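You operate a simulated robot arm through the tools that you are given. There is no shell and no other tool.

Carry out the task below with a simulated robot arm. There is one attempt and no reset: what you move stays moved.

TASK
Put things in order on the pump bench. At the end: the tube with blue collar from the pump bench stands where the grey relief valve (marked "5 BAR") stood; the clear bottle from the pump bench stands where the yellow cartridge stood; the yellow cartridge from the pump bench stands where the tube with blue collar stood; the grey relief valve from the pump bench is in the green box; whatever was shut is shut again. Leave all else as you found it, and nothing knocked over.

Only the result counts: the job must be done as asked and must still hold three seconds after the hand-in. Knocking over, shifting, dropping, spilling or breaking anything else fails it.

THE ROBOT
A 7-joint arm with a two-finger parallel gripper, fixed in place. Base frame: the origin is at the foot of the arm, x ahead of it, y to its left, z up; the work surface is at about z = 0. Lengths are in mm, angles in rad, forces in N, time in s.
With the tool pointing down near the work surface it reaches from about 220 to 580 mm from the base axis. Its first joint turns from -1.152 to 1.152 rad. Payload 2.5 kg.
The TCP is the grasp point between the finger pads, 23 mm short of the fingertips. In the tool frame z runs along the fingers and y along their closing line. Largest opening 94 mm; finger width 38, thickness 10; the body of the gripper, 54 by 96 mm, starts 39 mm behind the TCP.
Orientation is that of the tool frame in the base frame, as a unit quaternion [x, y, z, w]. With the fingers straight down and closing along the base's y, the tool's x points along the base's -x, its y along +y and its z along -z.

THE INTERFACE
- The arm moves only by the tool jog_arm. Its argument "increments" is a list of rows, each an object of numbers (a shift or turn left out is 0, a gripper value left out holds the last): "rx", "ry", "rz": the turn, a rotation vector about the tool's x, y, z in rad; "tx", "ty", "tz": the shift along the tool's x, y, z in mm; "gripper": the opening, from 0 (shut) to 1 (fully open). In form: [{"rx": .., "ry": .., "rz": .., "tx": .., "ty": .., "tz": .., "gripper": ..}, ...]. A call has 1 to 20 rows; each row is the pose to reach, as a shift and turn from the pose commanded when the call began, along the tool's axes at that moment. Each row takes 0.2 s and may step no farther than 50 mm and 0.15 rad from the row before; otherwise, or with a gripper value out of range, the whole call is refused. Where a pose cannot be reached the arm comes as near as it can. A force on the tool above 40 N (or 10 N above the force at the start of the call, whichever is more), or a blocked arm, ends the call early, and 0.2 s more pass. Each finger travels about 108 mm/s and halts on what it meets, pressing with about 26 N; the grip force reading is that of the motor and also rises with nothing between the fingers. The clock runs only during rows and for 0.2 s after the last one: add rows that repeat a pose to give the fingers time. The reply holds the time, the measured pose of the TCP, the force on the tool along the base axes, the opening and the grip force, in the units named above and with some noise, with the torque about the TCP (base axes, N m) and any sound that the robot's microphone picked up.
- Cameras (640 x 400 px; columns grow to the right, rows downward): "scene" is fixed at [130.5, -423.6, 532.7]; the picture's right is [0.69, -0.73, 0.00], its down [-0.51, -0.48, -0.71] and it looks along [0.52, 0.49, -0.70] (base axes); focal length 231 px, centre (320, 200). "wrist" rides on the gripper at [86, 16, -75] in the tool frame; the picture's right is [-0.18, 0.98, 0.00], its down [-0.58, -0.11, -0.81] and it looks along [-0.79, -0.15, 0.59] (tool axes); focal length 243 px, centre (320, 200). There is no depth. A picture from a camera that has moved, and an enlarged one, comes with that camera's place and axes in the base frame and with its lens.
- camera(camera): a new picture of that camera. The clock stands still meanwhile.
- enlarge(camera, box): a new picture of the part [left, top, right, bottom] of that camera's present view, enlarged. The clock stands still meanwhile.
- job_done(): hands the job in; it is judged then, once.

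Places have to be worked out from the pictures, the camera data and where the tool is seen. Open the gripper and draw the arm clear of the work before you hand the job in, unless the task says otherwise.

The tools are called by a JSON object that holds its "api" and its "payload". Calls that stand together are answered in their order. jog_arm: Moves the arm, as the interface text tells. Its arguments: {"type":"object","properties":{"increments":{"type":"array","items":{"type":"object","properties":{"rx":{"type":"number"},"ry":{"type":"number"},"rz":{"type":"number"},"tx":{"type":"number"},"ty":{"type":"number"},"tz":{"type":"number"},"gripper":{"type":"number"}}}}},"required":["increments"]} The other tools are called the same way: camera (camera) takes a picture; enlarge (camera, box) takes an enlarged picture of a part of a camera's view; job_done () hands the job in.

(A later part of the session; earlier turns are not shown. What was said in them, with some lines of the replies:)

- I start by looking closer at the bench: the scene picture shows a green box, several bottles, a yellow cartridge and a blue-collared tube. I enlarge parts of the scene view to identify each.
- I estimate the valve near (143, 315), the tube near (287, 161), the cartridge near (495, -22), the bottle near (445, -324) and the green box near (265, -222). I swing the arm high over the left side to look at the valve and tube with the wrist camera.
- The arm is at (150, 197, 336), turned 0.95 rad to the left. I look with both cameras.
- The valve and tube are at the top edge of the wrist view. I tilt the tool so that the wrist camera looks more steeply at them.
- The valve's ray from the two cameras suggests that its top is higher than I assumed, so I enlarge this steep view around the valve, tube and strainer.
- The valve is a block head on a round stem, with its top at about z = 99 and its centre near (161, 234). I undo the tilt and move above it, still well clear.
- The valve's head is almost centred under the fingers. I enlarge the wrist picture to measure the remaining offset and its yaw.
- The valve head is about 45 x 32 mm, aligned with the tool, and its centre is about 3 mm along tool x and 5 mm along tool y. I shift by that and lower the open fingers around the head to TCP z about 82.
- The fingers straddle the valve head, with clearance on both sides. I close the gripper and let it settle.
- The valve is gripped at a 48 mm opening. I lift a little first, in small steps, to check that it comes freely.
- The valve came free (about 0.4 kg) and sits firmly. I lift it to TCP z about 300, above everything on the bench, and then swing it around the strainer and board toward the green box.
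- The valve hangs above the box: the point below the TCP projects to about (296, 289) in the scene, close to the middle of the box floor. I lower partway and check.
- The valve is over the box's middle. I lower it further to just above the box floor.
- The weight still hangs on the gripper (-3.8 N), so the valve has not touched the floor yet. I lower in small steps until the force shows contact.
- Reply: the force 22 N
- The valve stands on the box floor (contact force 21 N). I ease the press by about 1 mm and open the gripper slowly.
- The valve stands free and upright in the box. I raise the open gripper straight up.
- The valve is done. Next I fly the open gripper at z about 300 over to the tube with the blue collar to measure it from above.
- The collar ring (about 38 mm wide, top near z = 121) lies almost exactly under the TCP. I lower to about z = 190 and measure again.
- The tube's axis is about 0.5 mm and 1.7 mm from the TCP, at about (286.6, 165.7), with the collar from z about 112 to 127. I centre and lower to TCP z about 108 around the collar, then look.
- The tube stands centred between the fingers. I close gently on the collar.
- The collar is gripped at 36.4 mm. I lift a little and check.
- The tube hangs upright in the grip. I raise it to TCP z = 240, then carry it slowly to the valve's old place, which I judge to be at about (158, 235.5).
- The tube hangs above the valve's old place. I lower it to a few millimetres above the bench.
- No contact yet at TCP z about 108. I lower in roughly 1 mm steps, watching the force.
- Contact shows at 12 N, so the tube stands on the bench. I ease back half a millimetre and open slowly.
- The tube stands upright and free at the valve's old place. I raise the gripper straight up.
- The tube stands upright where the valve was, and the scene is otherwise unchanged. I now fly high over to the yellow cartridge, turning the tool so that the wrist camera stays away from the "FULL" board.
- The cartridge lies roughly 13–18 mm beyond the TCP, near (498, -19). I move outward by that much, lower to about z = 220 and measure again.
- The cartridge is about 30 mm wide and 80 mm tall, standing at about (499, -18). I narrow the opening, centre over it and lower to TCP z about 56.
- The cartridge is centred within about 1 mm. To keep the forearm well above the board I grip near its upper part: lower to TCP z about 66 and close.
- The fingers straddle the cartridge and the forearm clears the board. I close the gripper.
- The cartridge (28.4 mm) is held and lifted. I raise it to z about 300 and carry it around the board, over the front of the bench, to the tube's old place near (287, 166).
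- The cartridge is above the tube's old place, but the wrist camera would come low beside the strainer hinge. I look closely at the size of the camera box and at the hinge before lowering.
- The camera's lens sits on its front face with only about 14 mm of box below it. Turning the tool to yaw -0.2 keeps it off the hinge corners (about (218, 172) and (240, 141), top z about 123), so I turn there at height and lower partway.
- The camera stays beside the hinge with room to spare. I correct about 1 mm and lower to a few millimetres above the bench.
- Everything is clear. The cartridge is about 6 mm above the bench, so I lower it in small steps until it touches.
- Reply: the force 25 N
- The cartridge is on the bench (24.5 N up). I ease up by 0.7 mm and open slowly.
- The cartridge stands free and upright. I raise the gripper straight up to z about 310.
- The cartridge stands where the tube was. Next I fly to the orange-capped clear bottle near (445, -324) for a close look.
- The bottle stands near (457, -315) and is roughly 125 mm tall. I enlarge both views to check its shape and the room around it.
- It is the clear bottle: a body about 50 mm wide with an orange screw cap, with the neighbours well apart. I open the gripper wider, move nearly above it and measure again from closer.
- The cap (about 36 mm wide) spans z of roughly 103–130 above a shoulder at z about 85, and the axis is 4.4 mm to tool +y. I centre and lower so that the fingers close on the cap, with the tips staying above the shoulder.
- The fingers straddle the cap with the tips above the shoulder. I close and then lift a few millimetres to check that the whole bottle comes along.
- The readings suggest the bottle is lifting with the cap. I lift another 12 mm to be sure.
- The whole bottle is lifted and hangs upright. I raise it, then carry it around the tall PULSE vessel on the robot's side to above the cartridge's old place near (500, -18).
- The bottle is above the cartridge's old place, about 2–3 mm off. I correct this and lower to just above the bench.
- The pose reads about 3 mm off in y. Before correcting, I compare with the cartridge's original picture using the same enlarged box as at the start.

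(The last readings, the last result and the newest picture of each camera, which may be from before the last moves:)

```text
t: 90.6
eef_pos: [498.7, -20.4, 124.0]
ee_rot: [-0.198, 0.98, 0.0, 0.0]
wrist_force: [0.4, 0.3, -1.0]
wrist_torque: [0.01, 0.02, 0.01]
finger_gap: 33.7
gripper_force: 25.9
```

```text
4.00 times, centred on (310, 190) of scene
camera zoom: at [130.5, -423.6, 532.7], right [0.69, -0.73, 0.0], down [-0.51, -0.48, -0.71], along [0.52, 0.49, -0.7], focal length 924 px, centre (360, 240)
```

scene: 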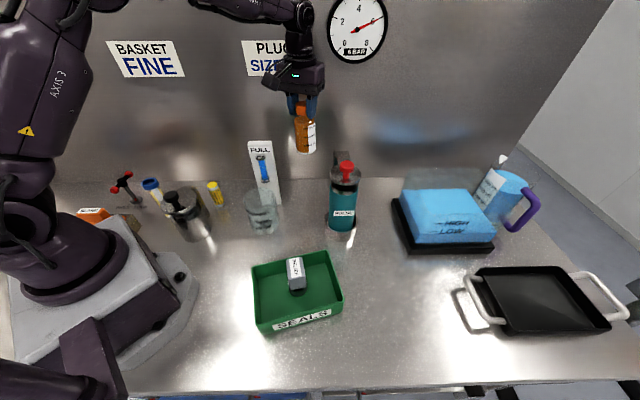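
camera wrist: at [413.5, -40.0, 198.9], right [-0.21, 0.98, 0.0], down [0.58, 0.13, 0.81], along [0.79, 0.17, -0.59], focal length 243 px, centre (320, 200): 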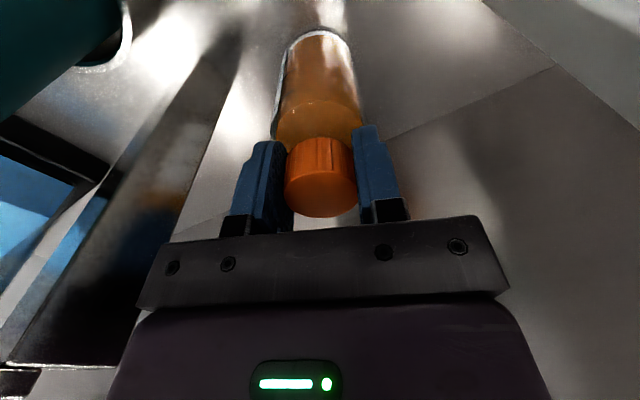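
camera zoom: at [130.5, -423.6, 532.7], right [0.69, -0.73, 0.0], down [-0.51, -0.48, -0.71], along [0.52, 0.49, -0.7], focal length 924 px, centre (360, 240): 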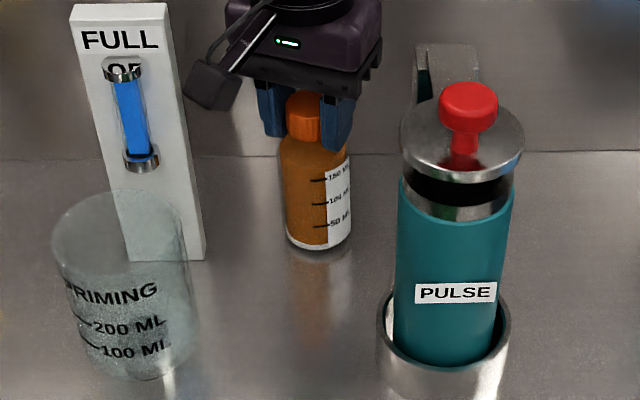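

In the scene the bottle's base is about 6 px right of where the cartridge's base was, agreeing with the 3–5 mm offset. I shift it back and compare again.

{"api": "jog_arm", "payload": {"increments": [{"tx": -0.4, "ty": 2.2}, {"tx": -0.8, "ty": 4.3}, {"tx": -0.8, "ty": 4.3}]}}

{"api": "enlarge", "payload": {"camera": "scene", "box": [230, 140, 390, 240]}}

{"api": "camera", "payload": {"camera": "wrist"}}

```text
t: 91.4
eef_pos: [496.3, -17.1, 123.6]
ee_rot: [-0.199, 0.98, 0.0, 0.0]
wrist_force: [-0.3, -0.6, -0.9]
wrist_torque: [-0.01, 0.0, 0.0]
finger_gap: 33.6
gripper_force: 25.7
```

```text
4.00 times, centred on (310, 190) of scene
camera zoom: at [130.5, -423.6, 532.7], right [0.69, -0.73, 0.0], down [-0.51, -0.48, -0.71], along [0.52, 0.49, -0.7], focal length 924 px, centre (360, 240)
```

zoom: 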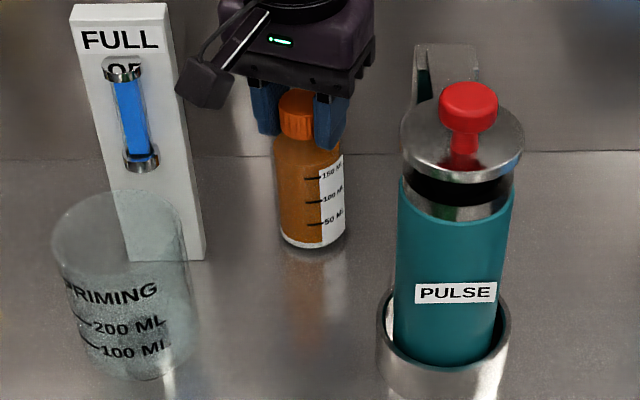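

```text
taken
camera wrist: at [411.4, -35.3, 199.2], right [-0.21, 0.98, 0.0], down [0.58, 0.13, 0.81], along [0.79, 0.17, -0.59], focal length 243 px, centre (320, 200)
```

wrist: 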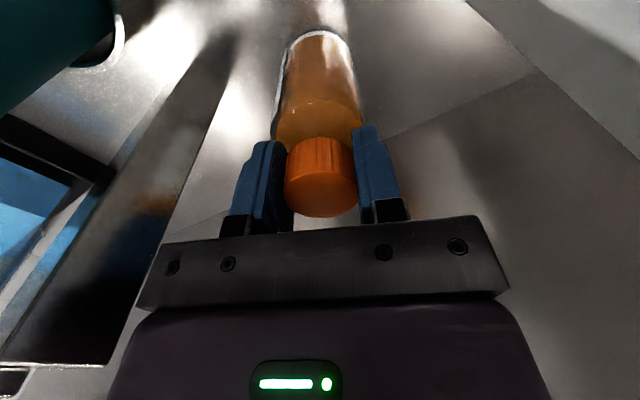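

Now the bottle's base coincides with the cartridge's old footprint within 1–2 mm. I lower in small steps until it touches.

{"api": "jog_arm", "payload": {"increments": [{"tz": 2}, {"tz": 3.5}, {"tz": 3.5}]}}

{"api": "jog_arm", "payload": {"increments": [{"tz": 0.6}, {"tz": 1.1}, {"tz": 1.1}]}}

{"api": "jog_arm", "payload": {"increments": [{"tz": 0.4}, {"tz": 0.8}, {"tz": 0.8}]}}

```text
t: 92.2
eef_pos: [498.3, -16.3, 121.9]
ee_rot: [-0.199, 0.98, 0.001, 0.0]
wrist_force: [0.0, 0.2, -0.7]
wrist_torque: [-0.01, -0.01, -0.01]
finger_gap: 33.5
gripper_force: 25.8
```

```text
t: 93.0
eef_pos: [497.1, -17.0, 118.6]
ee_rot: [-0.199, 0.98, 0.0, 0.0]
wrist_force: [0.2, -0.1, 0.0]
wrist_torque: [0.02, 0.02, -0.01]
finger_gap: 33.4
gripper_force: 26.1
```

```text
t: 93.8
eef_pos: [497.0, -16.6, 119.1]
ee_rot: [-0.199, 0.98, 0.0, 0.0]
wrist_force: [0.1, 0.6, 0.4]
wrist_torque: [0.04, 0.03, 0.0]
finger_gap: 33.5
gripper_force: 25.8
```

{"api": "jog_arm", "payload": {"increments": [{"tz": 0.4}, {"tz": 0.8}, {"tz": 0.8}]}}

```text
t: 94.6
eef_pos: [497.7, -16.9, 118.6]
ee_rot: [-0.199, 0.98, 0.001, 0.0]
wrist_force: [0.5, -1.1, 3.5]
wrist_torque: [0.03, -0.04, -0.05]
finger_gap: 33.6
gripper_force: 25.9
```

The bottle just touches the bench (3.5 N). I open slowly.

{"api": "jog_arm", "payload": {"increments": [{"gripper": 0.37}, {"gripper": 0.41}, {"gripper": 0.47}, {"gripper": 0.55}, {"gripper": 0.65}, {"gripper": 0.75}, {"gripper": 0.75}]}}

{"api": "camera", "payload": {"camera": "wrist"}}

{"api": "enlarge", "payload": {"camera": "scene", "box": [230, 140, 390, 240]}}

```text
t: 96.2
eef_pos: [497.3, -16.9, 119.2]
ee_rot: [-0.198, 0.98, 0.0, 0.0]
wrist_force: [-0.6, 0.5, 0.6]
wrist_torque: [-0.01, -0.02, -0.03]
finger_gap: 70.5
gripper_force: 0.1
```

```text
taken
camera wrist: at [411.8, -35.8, 193.3], right [-0.21, 0.98, 0.0], down [0.58, 0.13, 0.81], along [0.79, 0.17, -0.59], focal length 243 px, centre (320, 200)
```

wrist: 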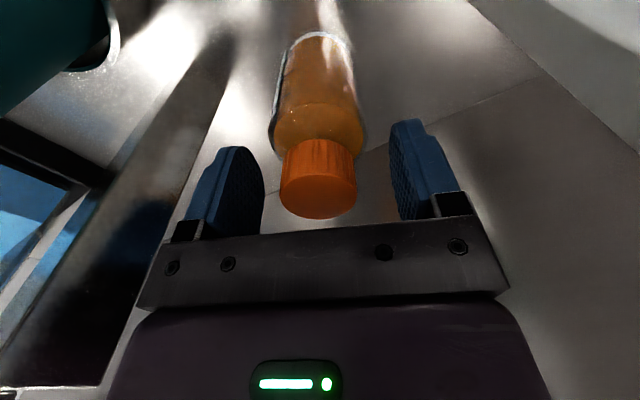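

```text
4.00 times, centred on (310, 190) of scene
camera zoom: at [130.5, -423.6, 532.7], right [0.69, -0.73, 0.0], down [-0.51, -0.48, -0.71], along [0.52, 0.49, -0.7], focal length 924 px, centre (360, 240)
```

zoom: 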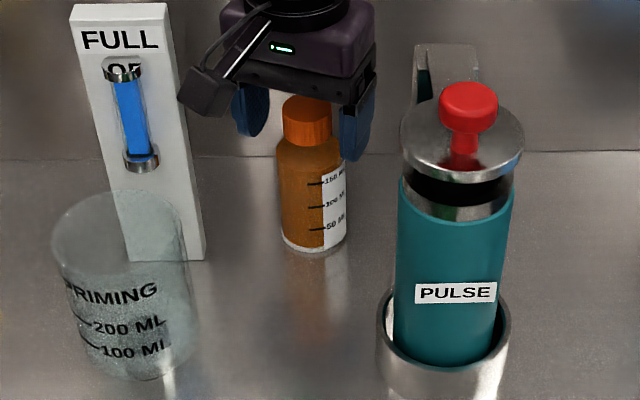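

The bottle stands free and upright at the cartridge's old place. I raise the gripper straight up.

{"api": "jog_arm", "payload": {"increments": [{"tz": -10}, {"tz": -30}, {"tz": -60}, {"tz": -95}, {"tz": -135}, {"tz": -170}, {"tz": -195}, {"tz": -195}]}}

{"api": "camera", "payload": {"camera": "wrist"}}

{"api": "camera", "payload": {"camera": "scene"}}

```text
t: 98.0
eef_pos: [498.2, -17.1, 312.9]
ee_rot: [-0.198, 0.98, 0.001, 0.0]
wrist_force: [-0.2, -0.2, -0.6]
wrist_torque: [-0.03, -0.04, -0.02]
finger_gap: 70.4
gripper_force: 0.1
```

```text
taken
camera wrist: at [412.3, -35.6, 388.3], right [-0.21, 0.98, 0.0], down [0.58, 0.13, 0.81], along [0.79, 0.17, -0.59], focal length 243 px, centre (320, 200)
```

wrist: 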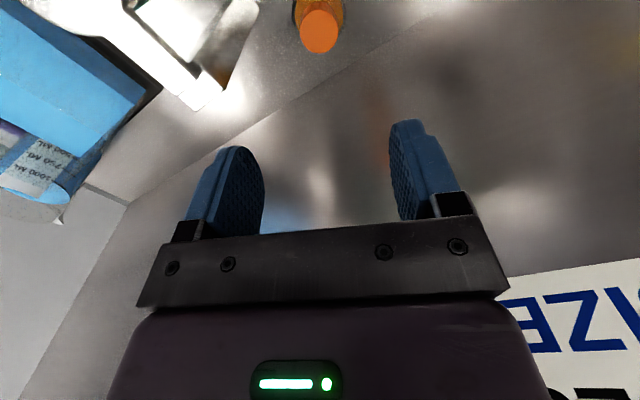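

```text
taken
```

scene: 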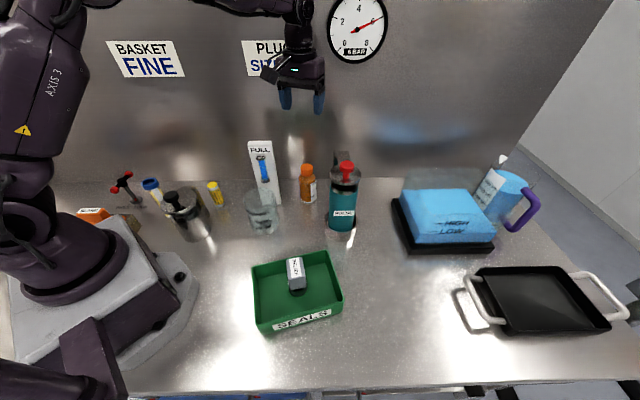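

All four items are in their new places. I draw the arm back near its starting pose and open fully, then check the cartridge and tube against the first pictures.

{"api": "jog_arm", "payload": {"increments": [{"tx": 25, "ty": 2, "tz": -5, "rz": 0.03}, {"tx": 55, "ty": 6, "tz": -10, "rz": 0.08}, {"tx": 85, "ty": 10, "tz": -15, "rz": 0.14, "gripper": 0.85}, {"tx": 115, "ty": 14, "tz": -20, "rz": 0.2, "gripper": 0.95}, {"tx": 145, "ty": 20, "tz": -23, "rz": 0.26, "gripper": 1.0}, {"tx": 170, "ty": 26, "tz": -23, "rz": 0.33, "gripper": 1.0}, {"tx": 188, "ty": 30, "tz": -23, "rz": 0.4, "gripper": 1.0}, {"tx": 188, "ty": 30, "tz": -23, "rz": 0.4, "gripper": 1.0}]}}

{"api": "enlarge", "payload": {"camera": "scene", "box": [80, 140, 240, 240]}}

{"api": "enlarge", "payload": {"camera": "scene", "box": [230, 140, 390, 240]}}

{"api": "enlarge", "payload": {"camera": "scene", "box": [230, 220, 430, 345]}}

{"api": "camera", "payload": {"camera": "scene"}}

```text
t: 99.8
eef_pos: [313.7, -62.1, 335.4]
ee_rot: [0.001, 1.0, -0.001, 0.0]
wrist_force: [-0.5, -0.1, 0.3]
wrist_torque: [0.0, 0.0, 0.02]
finger_gap: 94.0
gripper_force: 0.0
```

```text
4.00 times, centred on (160, 190) of scene
camera zoom: at [130.4, -423.6, 532.7], right [0.69, -0.73, 0.0], down [-0.51, -0.48, -0.71], along [0.52, 0.49, -0.7], focal length 924 px, centre (960, 240)
```

zoom: 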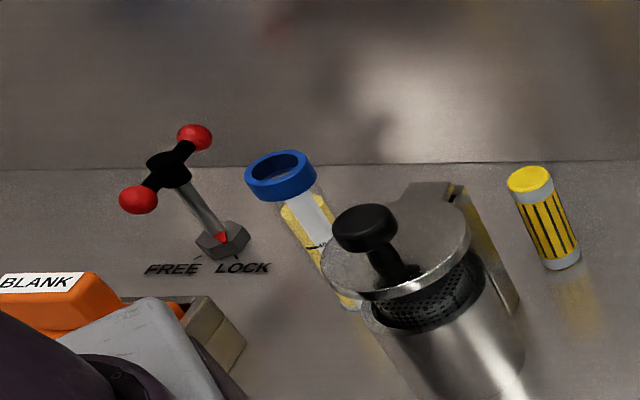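

```text
4.00 times, centred on (310, 190) of scene
camera zoom: at [130.4, -423.6, 532.7], right [0.69, -0.73, 0.0], down [-0.51, -0.48, -0.71], along [0.52, 0.49, -0.7], focal length 924 px, centre (360, 240)
```

zoom: 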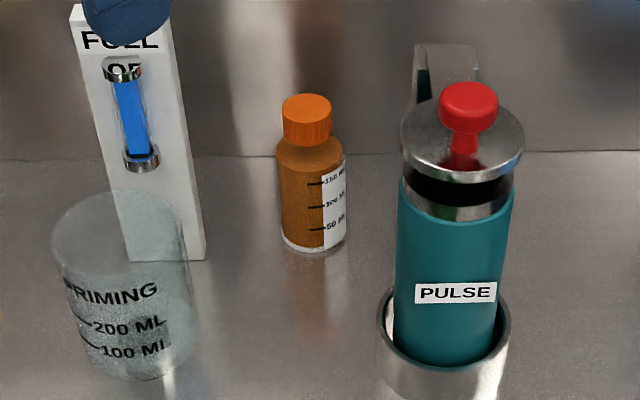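

```text
3.20 times, centred on (330, 282) of scene
camera zoom: at [130.4, -423.6, 532.7], right [0.69, -0.73, 0.0], down [-0.51, -0.48, -0.71], along [0.52, 0.49, -0.7], focal length 739 px, centre (288, -64)
```

zoom: 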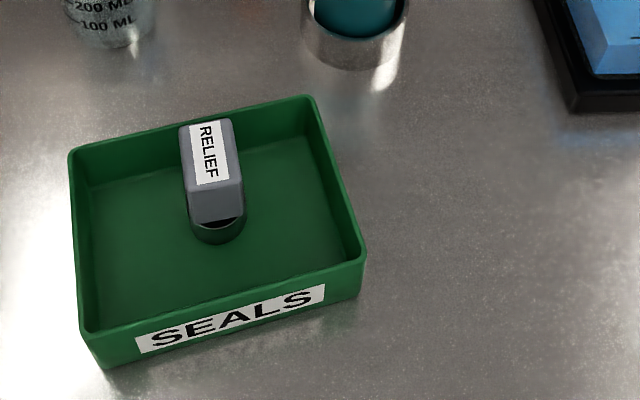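

```text
taken
```

scene: 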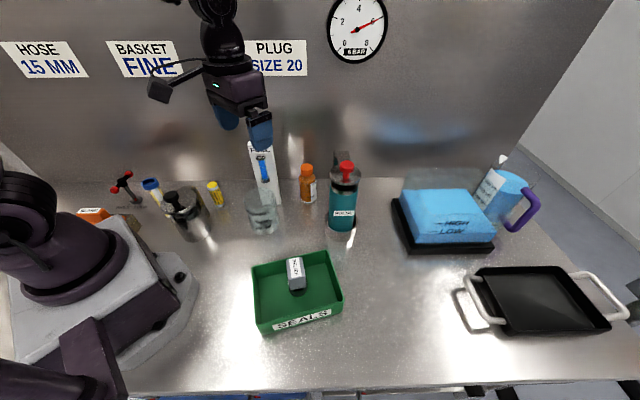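

The cartridge's base matches the tube's old footprint within about 2 px, and the valve stands inside the green box. I compare the tube with the valve's old foot using the same enlarged box as before.

{"api": "enlarge", "payload": {"camera": "scene", "box": [100, 160, 240, 250]}}

{"api": "enlarge", "payload": {"camera": "scene", "box": [380, 140, 640, 340]}}

```text
4.44 times, centred on (170, 205) of scene
camera zoom: at [130.4, -423.6, 532.7], right [0.69, -0.73, 0.0], down [-0.51, -0.48, -0.71], along [0.52, 0.49, -0.7], focal length 1027 px, centre (987, 178)
```

zoom: 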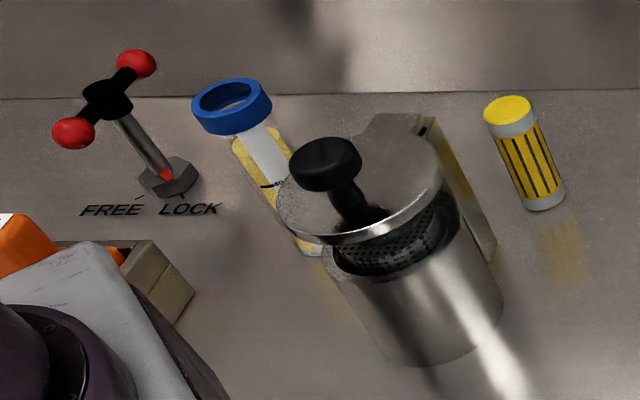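

```text
2.00 times, centred on (510, 240) of scene
camera zoom: at [130.4, -423.6, 532.7], right [0.69, -0.73, 0.0], down [-0.51, -0.48, -0.71], along [0.52, 0.49, -0.7], focal length 462 px, centre (-60, 120)
```

zoom: 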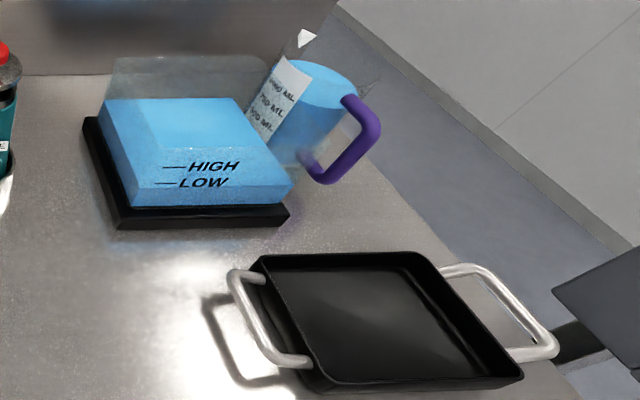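

Everything else looks untouched. To verify the tube's position against the valve's old foot, I repeat my first high viewing pose over the left side, the same moves as before.

{"api": "jog_arm", "payload": {"increments": [{"tx": 18, "ty": 30, "rz": -0.1}, {"tx": 36, "ty": 60, "rz": -0.2}, {"tx": 54, "ty": 90, "rz": -0.3}, {"tx": 72, "ty": 120, "rz": -0.4}, {"tx": 90, "ty": 150, "rz": -0.5}, {"tx": 108, "ty": 180, "rz": -0.6}, {"tx": 126, "ty": 210, "rz": -0.7}, {"tx": 140, "ty": 235, "rz": -0.8}, {"tx": 150, "ty": 255, "rz": -0.9}, {"tx": 160, "ty": 260, "rz": -0.95}]}}

{"api": "jog_arm", "payload": {"increments": [{"ry": 0.14}, {"ry": 0.28}, {"ry": 0.42}, {"ry": 0.56}, {"ry": 0.6}]}}

{"api": "camera", "payload": {"camera": "wrist"}}

{"api": "enlarge", "payload": {"camera": "wrist", "box": [220, 60, 420, 210]}}

```text
t: 102.0
eef_pos: [152.0, 197.8, 336.2]
ee_rot: [-0.459, 0.889, 0.0, 0.001]
wrist_force: [0.7, -0.2, 1.6]
wrist_torque: [-0.01, -0.01, -0.04]
finger_gap: 94.1
gripper_force: 0.0
```

```text
t: 103.2
eef_pos: [150.8, 199.1, 336.2]
ee_rot: [-0.437, 0.849, -0.136, -0.264]
wrist_force: [0.2, -0.2, -0.1]
wrist_torque: [0.0, -0.03, 0.01]
finger_gap: 94.0
gripper_force: 0.1
```

```text
taken
camera wrist: at [122.5, 183.9, 447.2], right [-0.71, 0.69, -0.1], down [0.63, 0.7, 0.34], along [0.31, 0.17, -0.94], focal length 243 px, centre (320, 200)
```

wrist: 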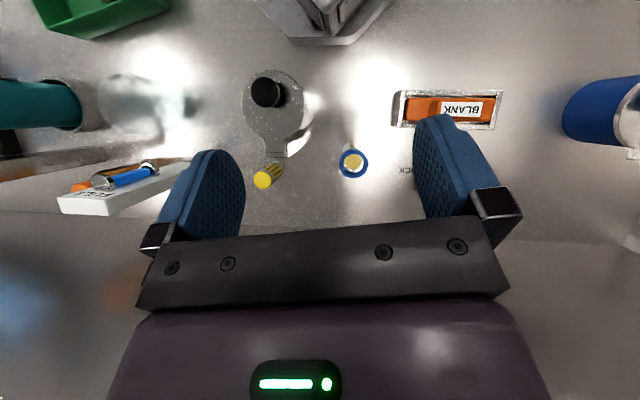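

```text
2.67 times, centred on (320, 135) of wrist
camera zoom: at [122.5, 183.9, 447.2], right [-0.71, 0.69, -0.1], down [0.63, 0.7, 0.34], along [0.31, 0.17, -0.94], focal length 647 px, centre (320, 373)
```

zoom: 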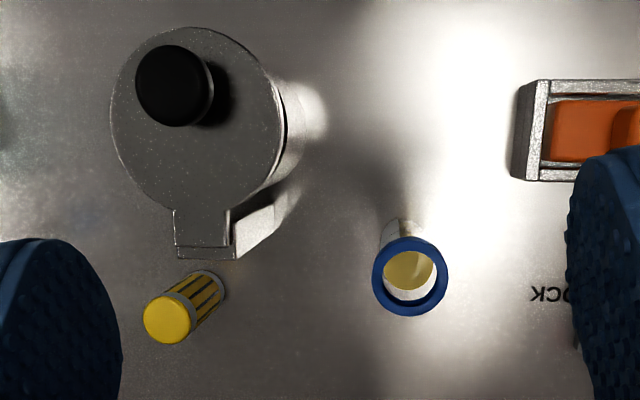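

From the same viewpoint, the tube's axis comes out at (159.7, 235.9) against (160.2, 234.5) for the valve before, so it is within about 2 mm. I undo the tilt and draw the arm back to its starting pose with the gripper open.

{"api": "jog_arm", "payload": {"increments": [{"ry": -0.14}, {"ry": -0.28}, {"ry": -0.42}, {"ry": -0.56}, {"ry": -0.6}, {"ry": -0.6}]}}

{"api": "jog_arm", "payload": {"increments": [{"tx": 11, "ty": -28, "rz": 0.1}, {"tx": 22, "ty": -56, "rz": 0.2}, {"tx": 33, "ty": -84, "rz": 0.3}, {"tx": 44, "ty": -112, "rz": 0.4}, {"tx": 56, "ty": -142, "rz": 0.5}, {"tx": 68, "ty": -172, "rz": 0.6}, {"tx": 80, "ty": -202, "rz": 0.7}, {"tx": 92, "ty": -232, "rz": 0.8}, {"tx": 104, "ty": -260, "rz": 0.9}, {"tx": 116, "ty": -278, "rz": 0.95}, {"tx": 116, "ty": -278, "rz": 0.95}]}}

{"api": "camera", "payload": {"camera": "scene"}}

```text
t: 104.6
eef_pos: [151.7, 197.6, 335.7]
ee_rot: [-0.457, 0.889, 0.001, 0.002]
wrist_force: [0.4, -0.2, -0.2]
wrist_torque: [-0.04, 0.01, 0.0]
finger_gap: 94.0
gripper_force: 0.1
```

```text
t: 107.0
eef_pos: [312.7, -58.7, 339.1]
ee_rot: [0.001, 1.0, 0.0, 0.0]
wrist_force: [0.7, 0.2, 0.5]
wrist_torque: [-0.02, 0.02, 0.0]
finger_gap: 94.2
gripper_force: 0.2
```

```text
taken
```

scene: 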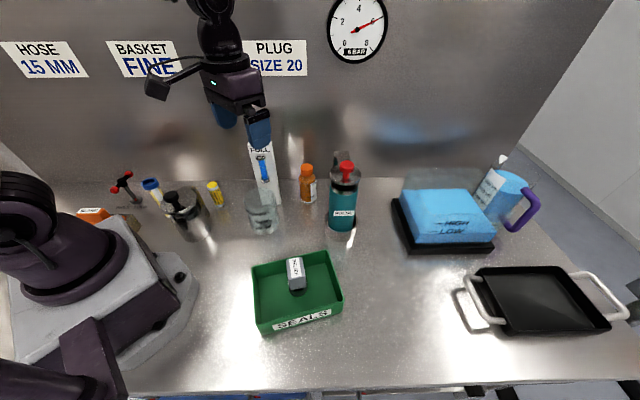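

The arm is clear with the gripper open. The tube is at the valve's place, the cartridge at the tube's, the bottle at the cartridge's, and the valve is in the green box. Nothing shut was opened, so I hand in.

{"api": "job_done", "payload": {}}

```text
The job is handed in.
```

The pump bench is in order and I have handed the job in; no verdict has come back.

| Item | Where it is now | How close to the old spot |
|---|---|---|
| Grey relief valve ("5 BAR") | Standing upright in the green "SEALS" box | – |
| Tube with blue collar | Valve's old place | Within about 2 mm, checked from the same viewpoint as before |
| Yellow cartridge | Tube's old place | About 2 mm in the scene picture; a rougher wrist-camera check suggested up to 6 mm |
| Clear bottle (orange cap) | Cartridge's old place | About 2 mm |

- **Lids and the FREE/LOCK lever:** I opened nothing, so there was nothing to shut again.
- **Everything else:** In the last pictures the other items look as I found them. Nothing fell or spilled.
- **Arm:** It is back near its starting pose with the gripper open.
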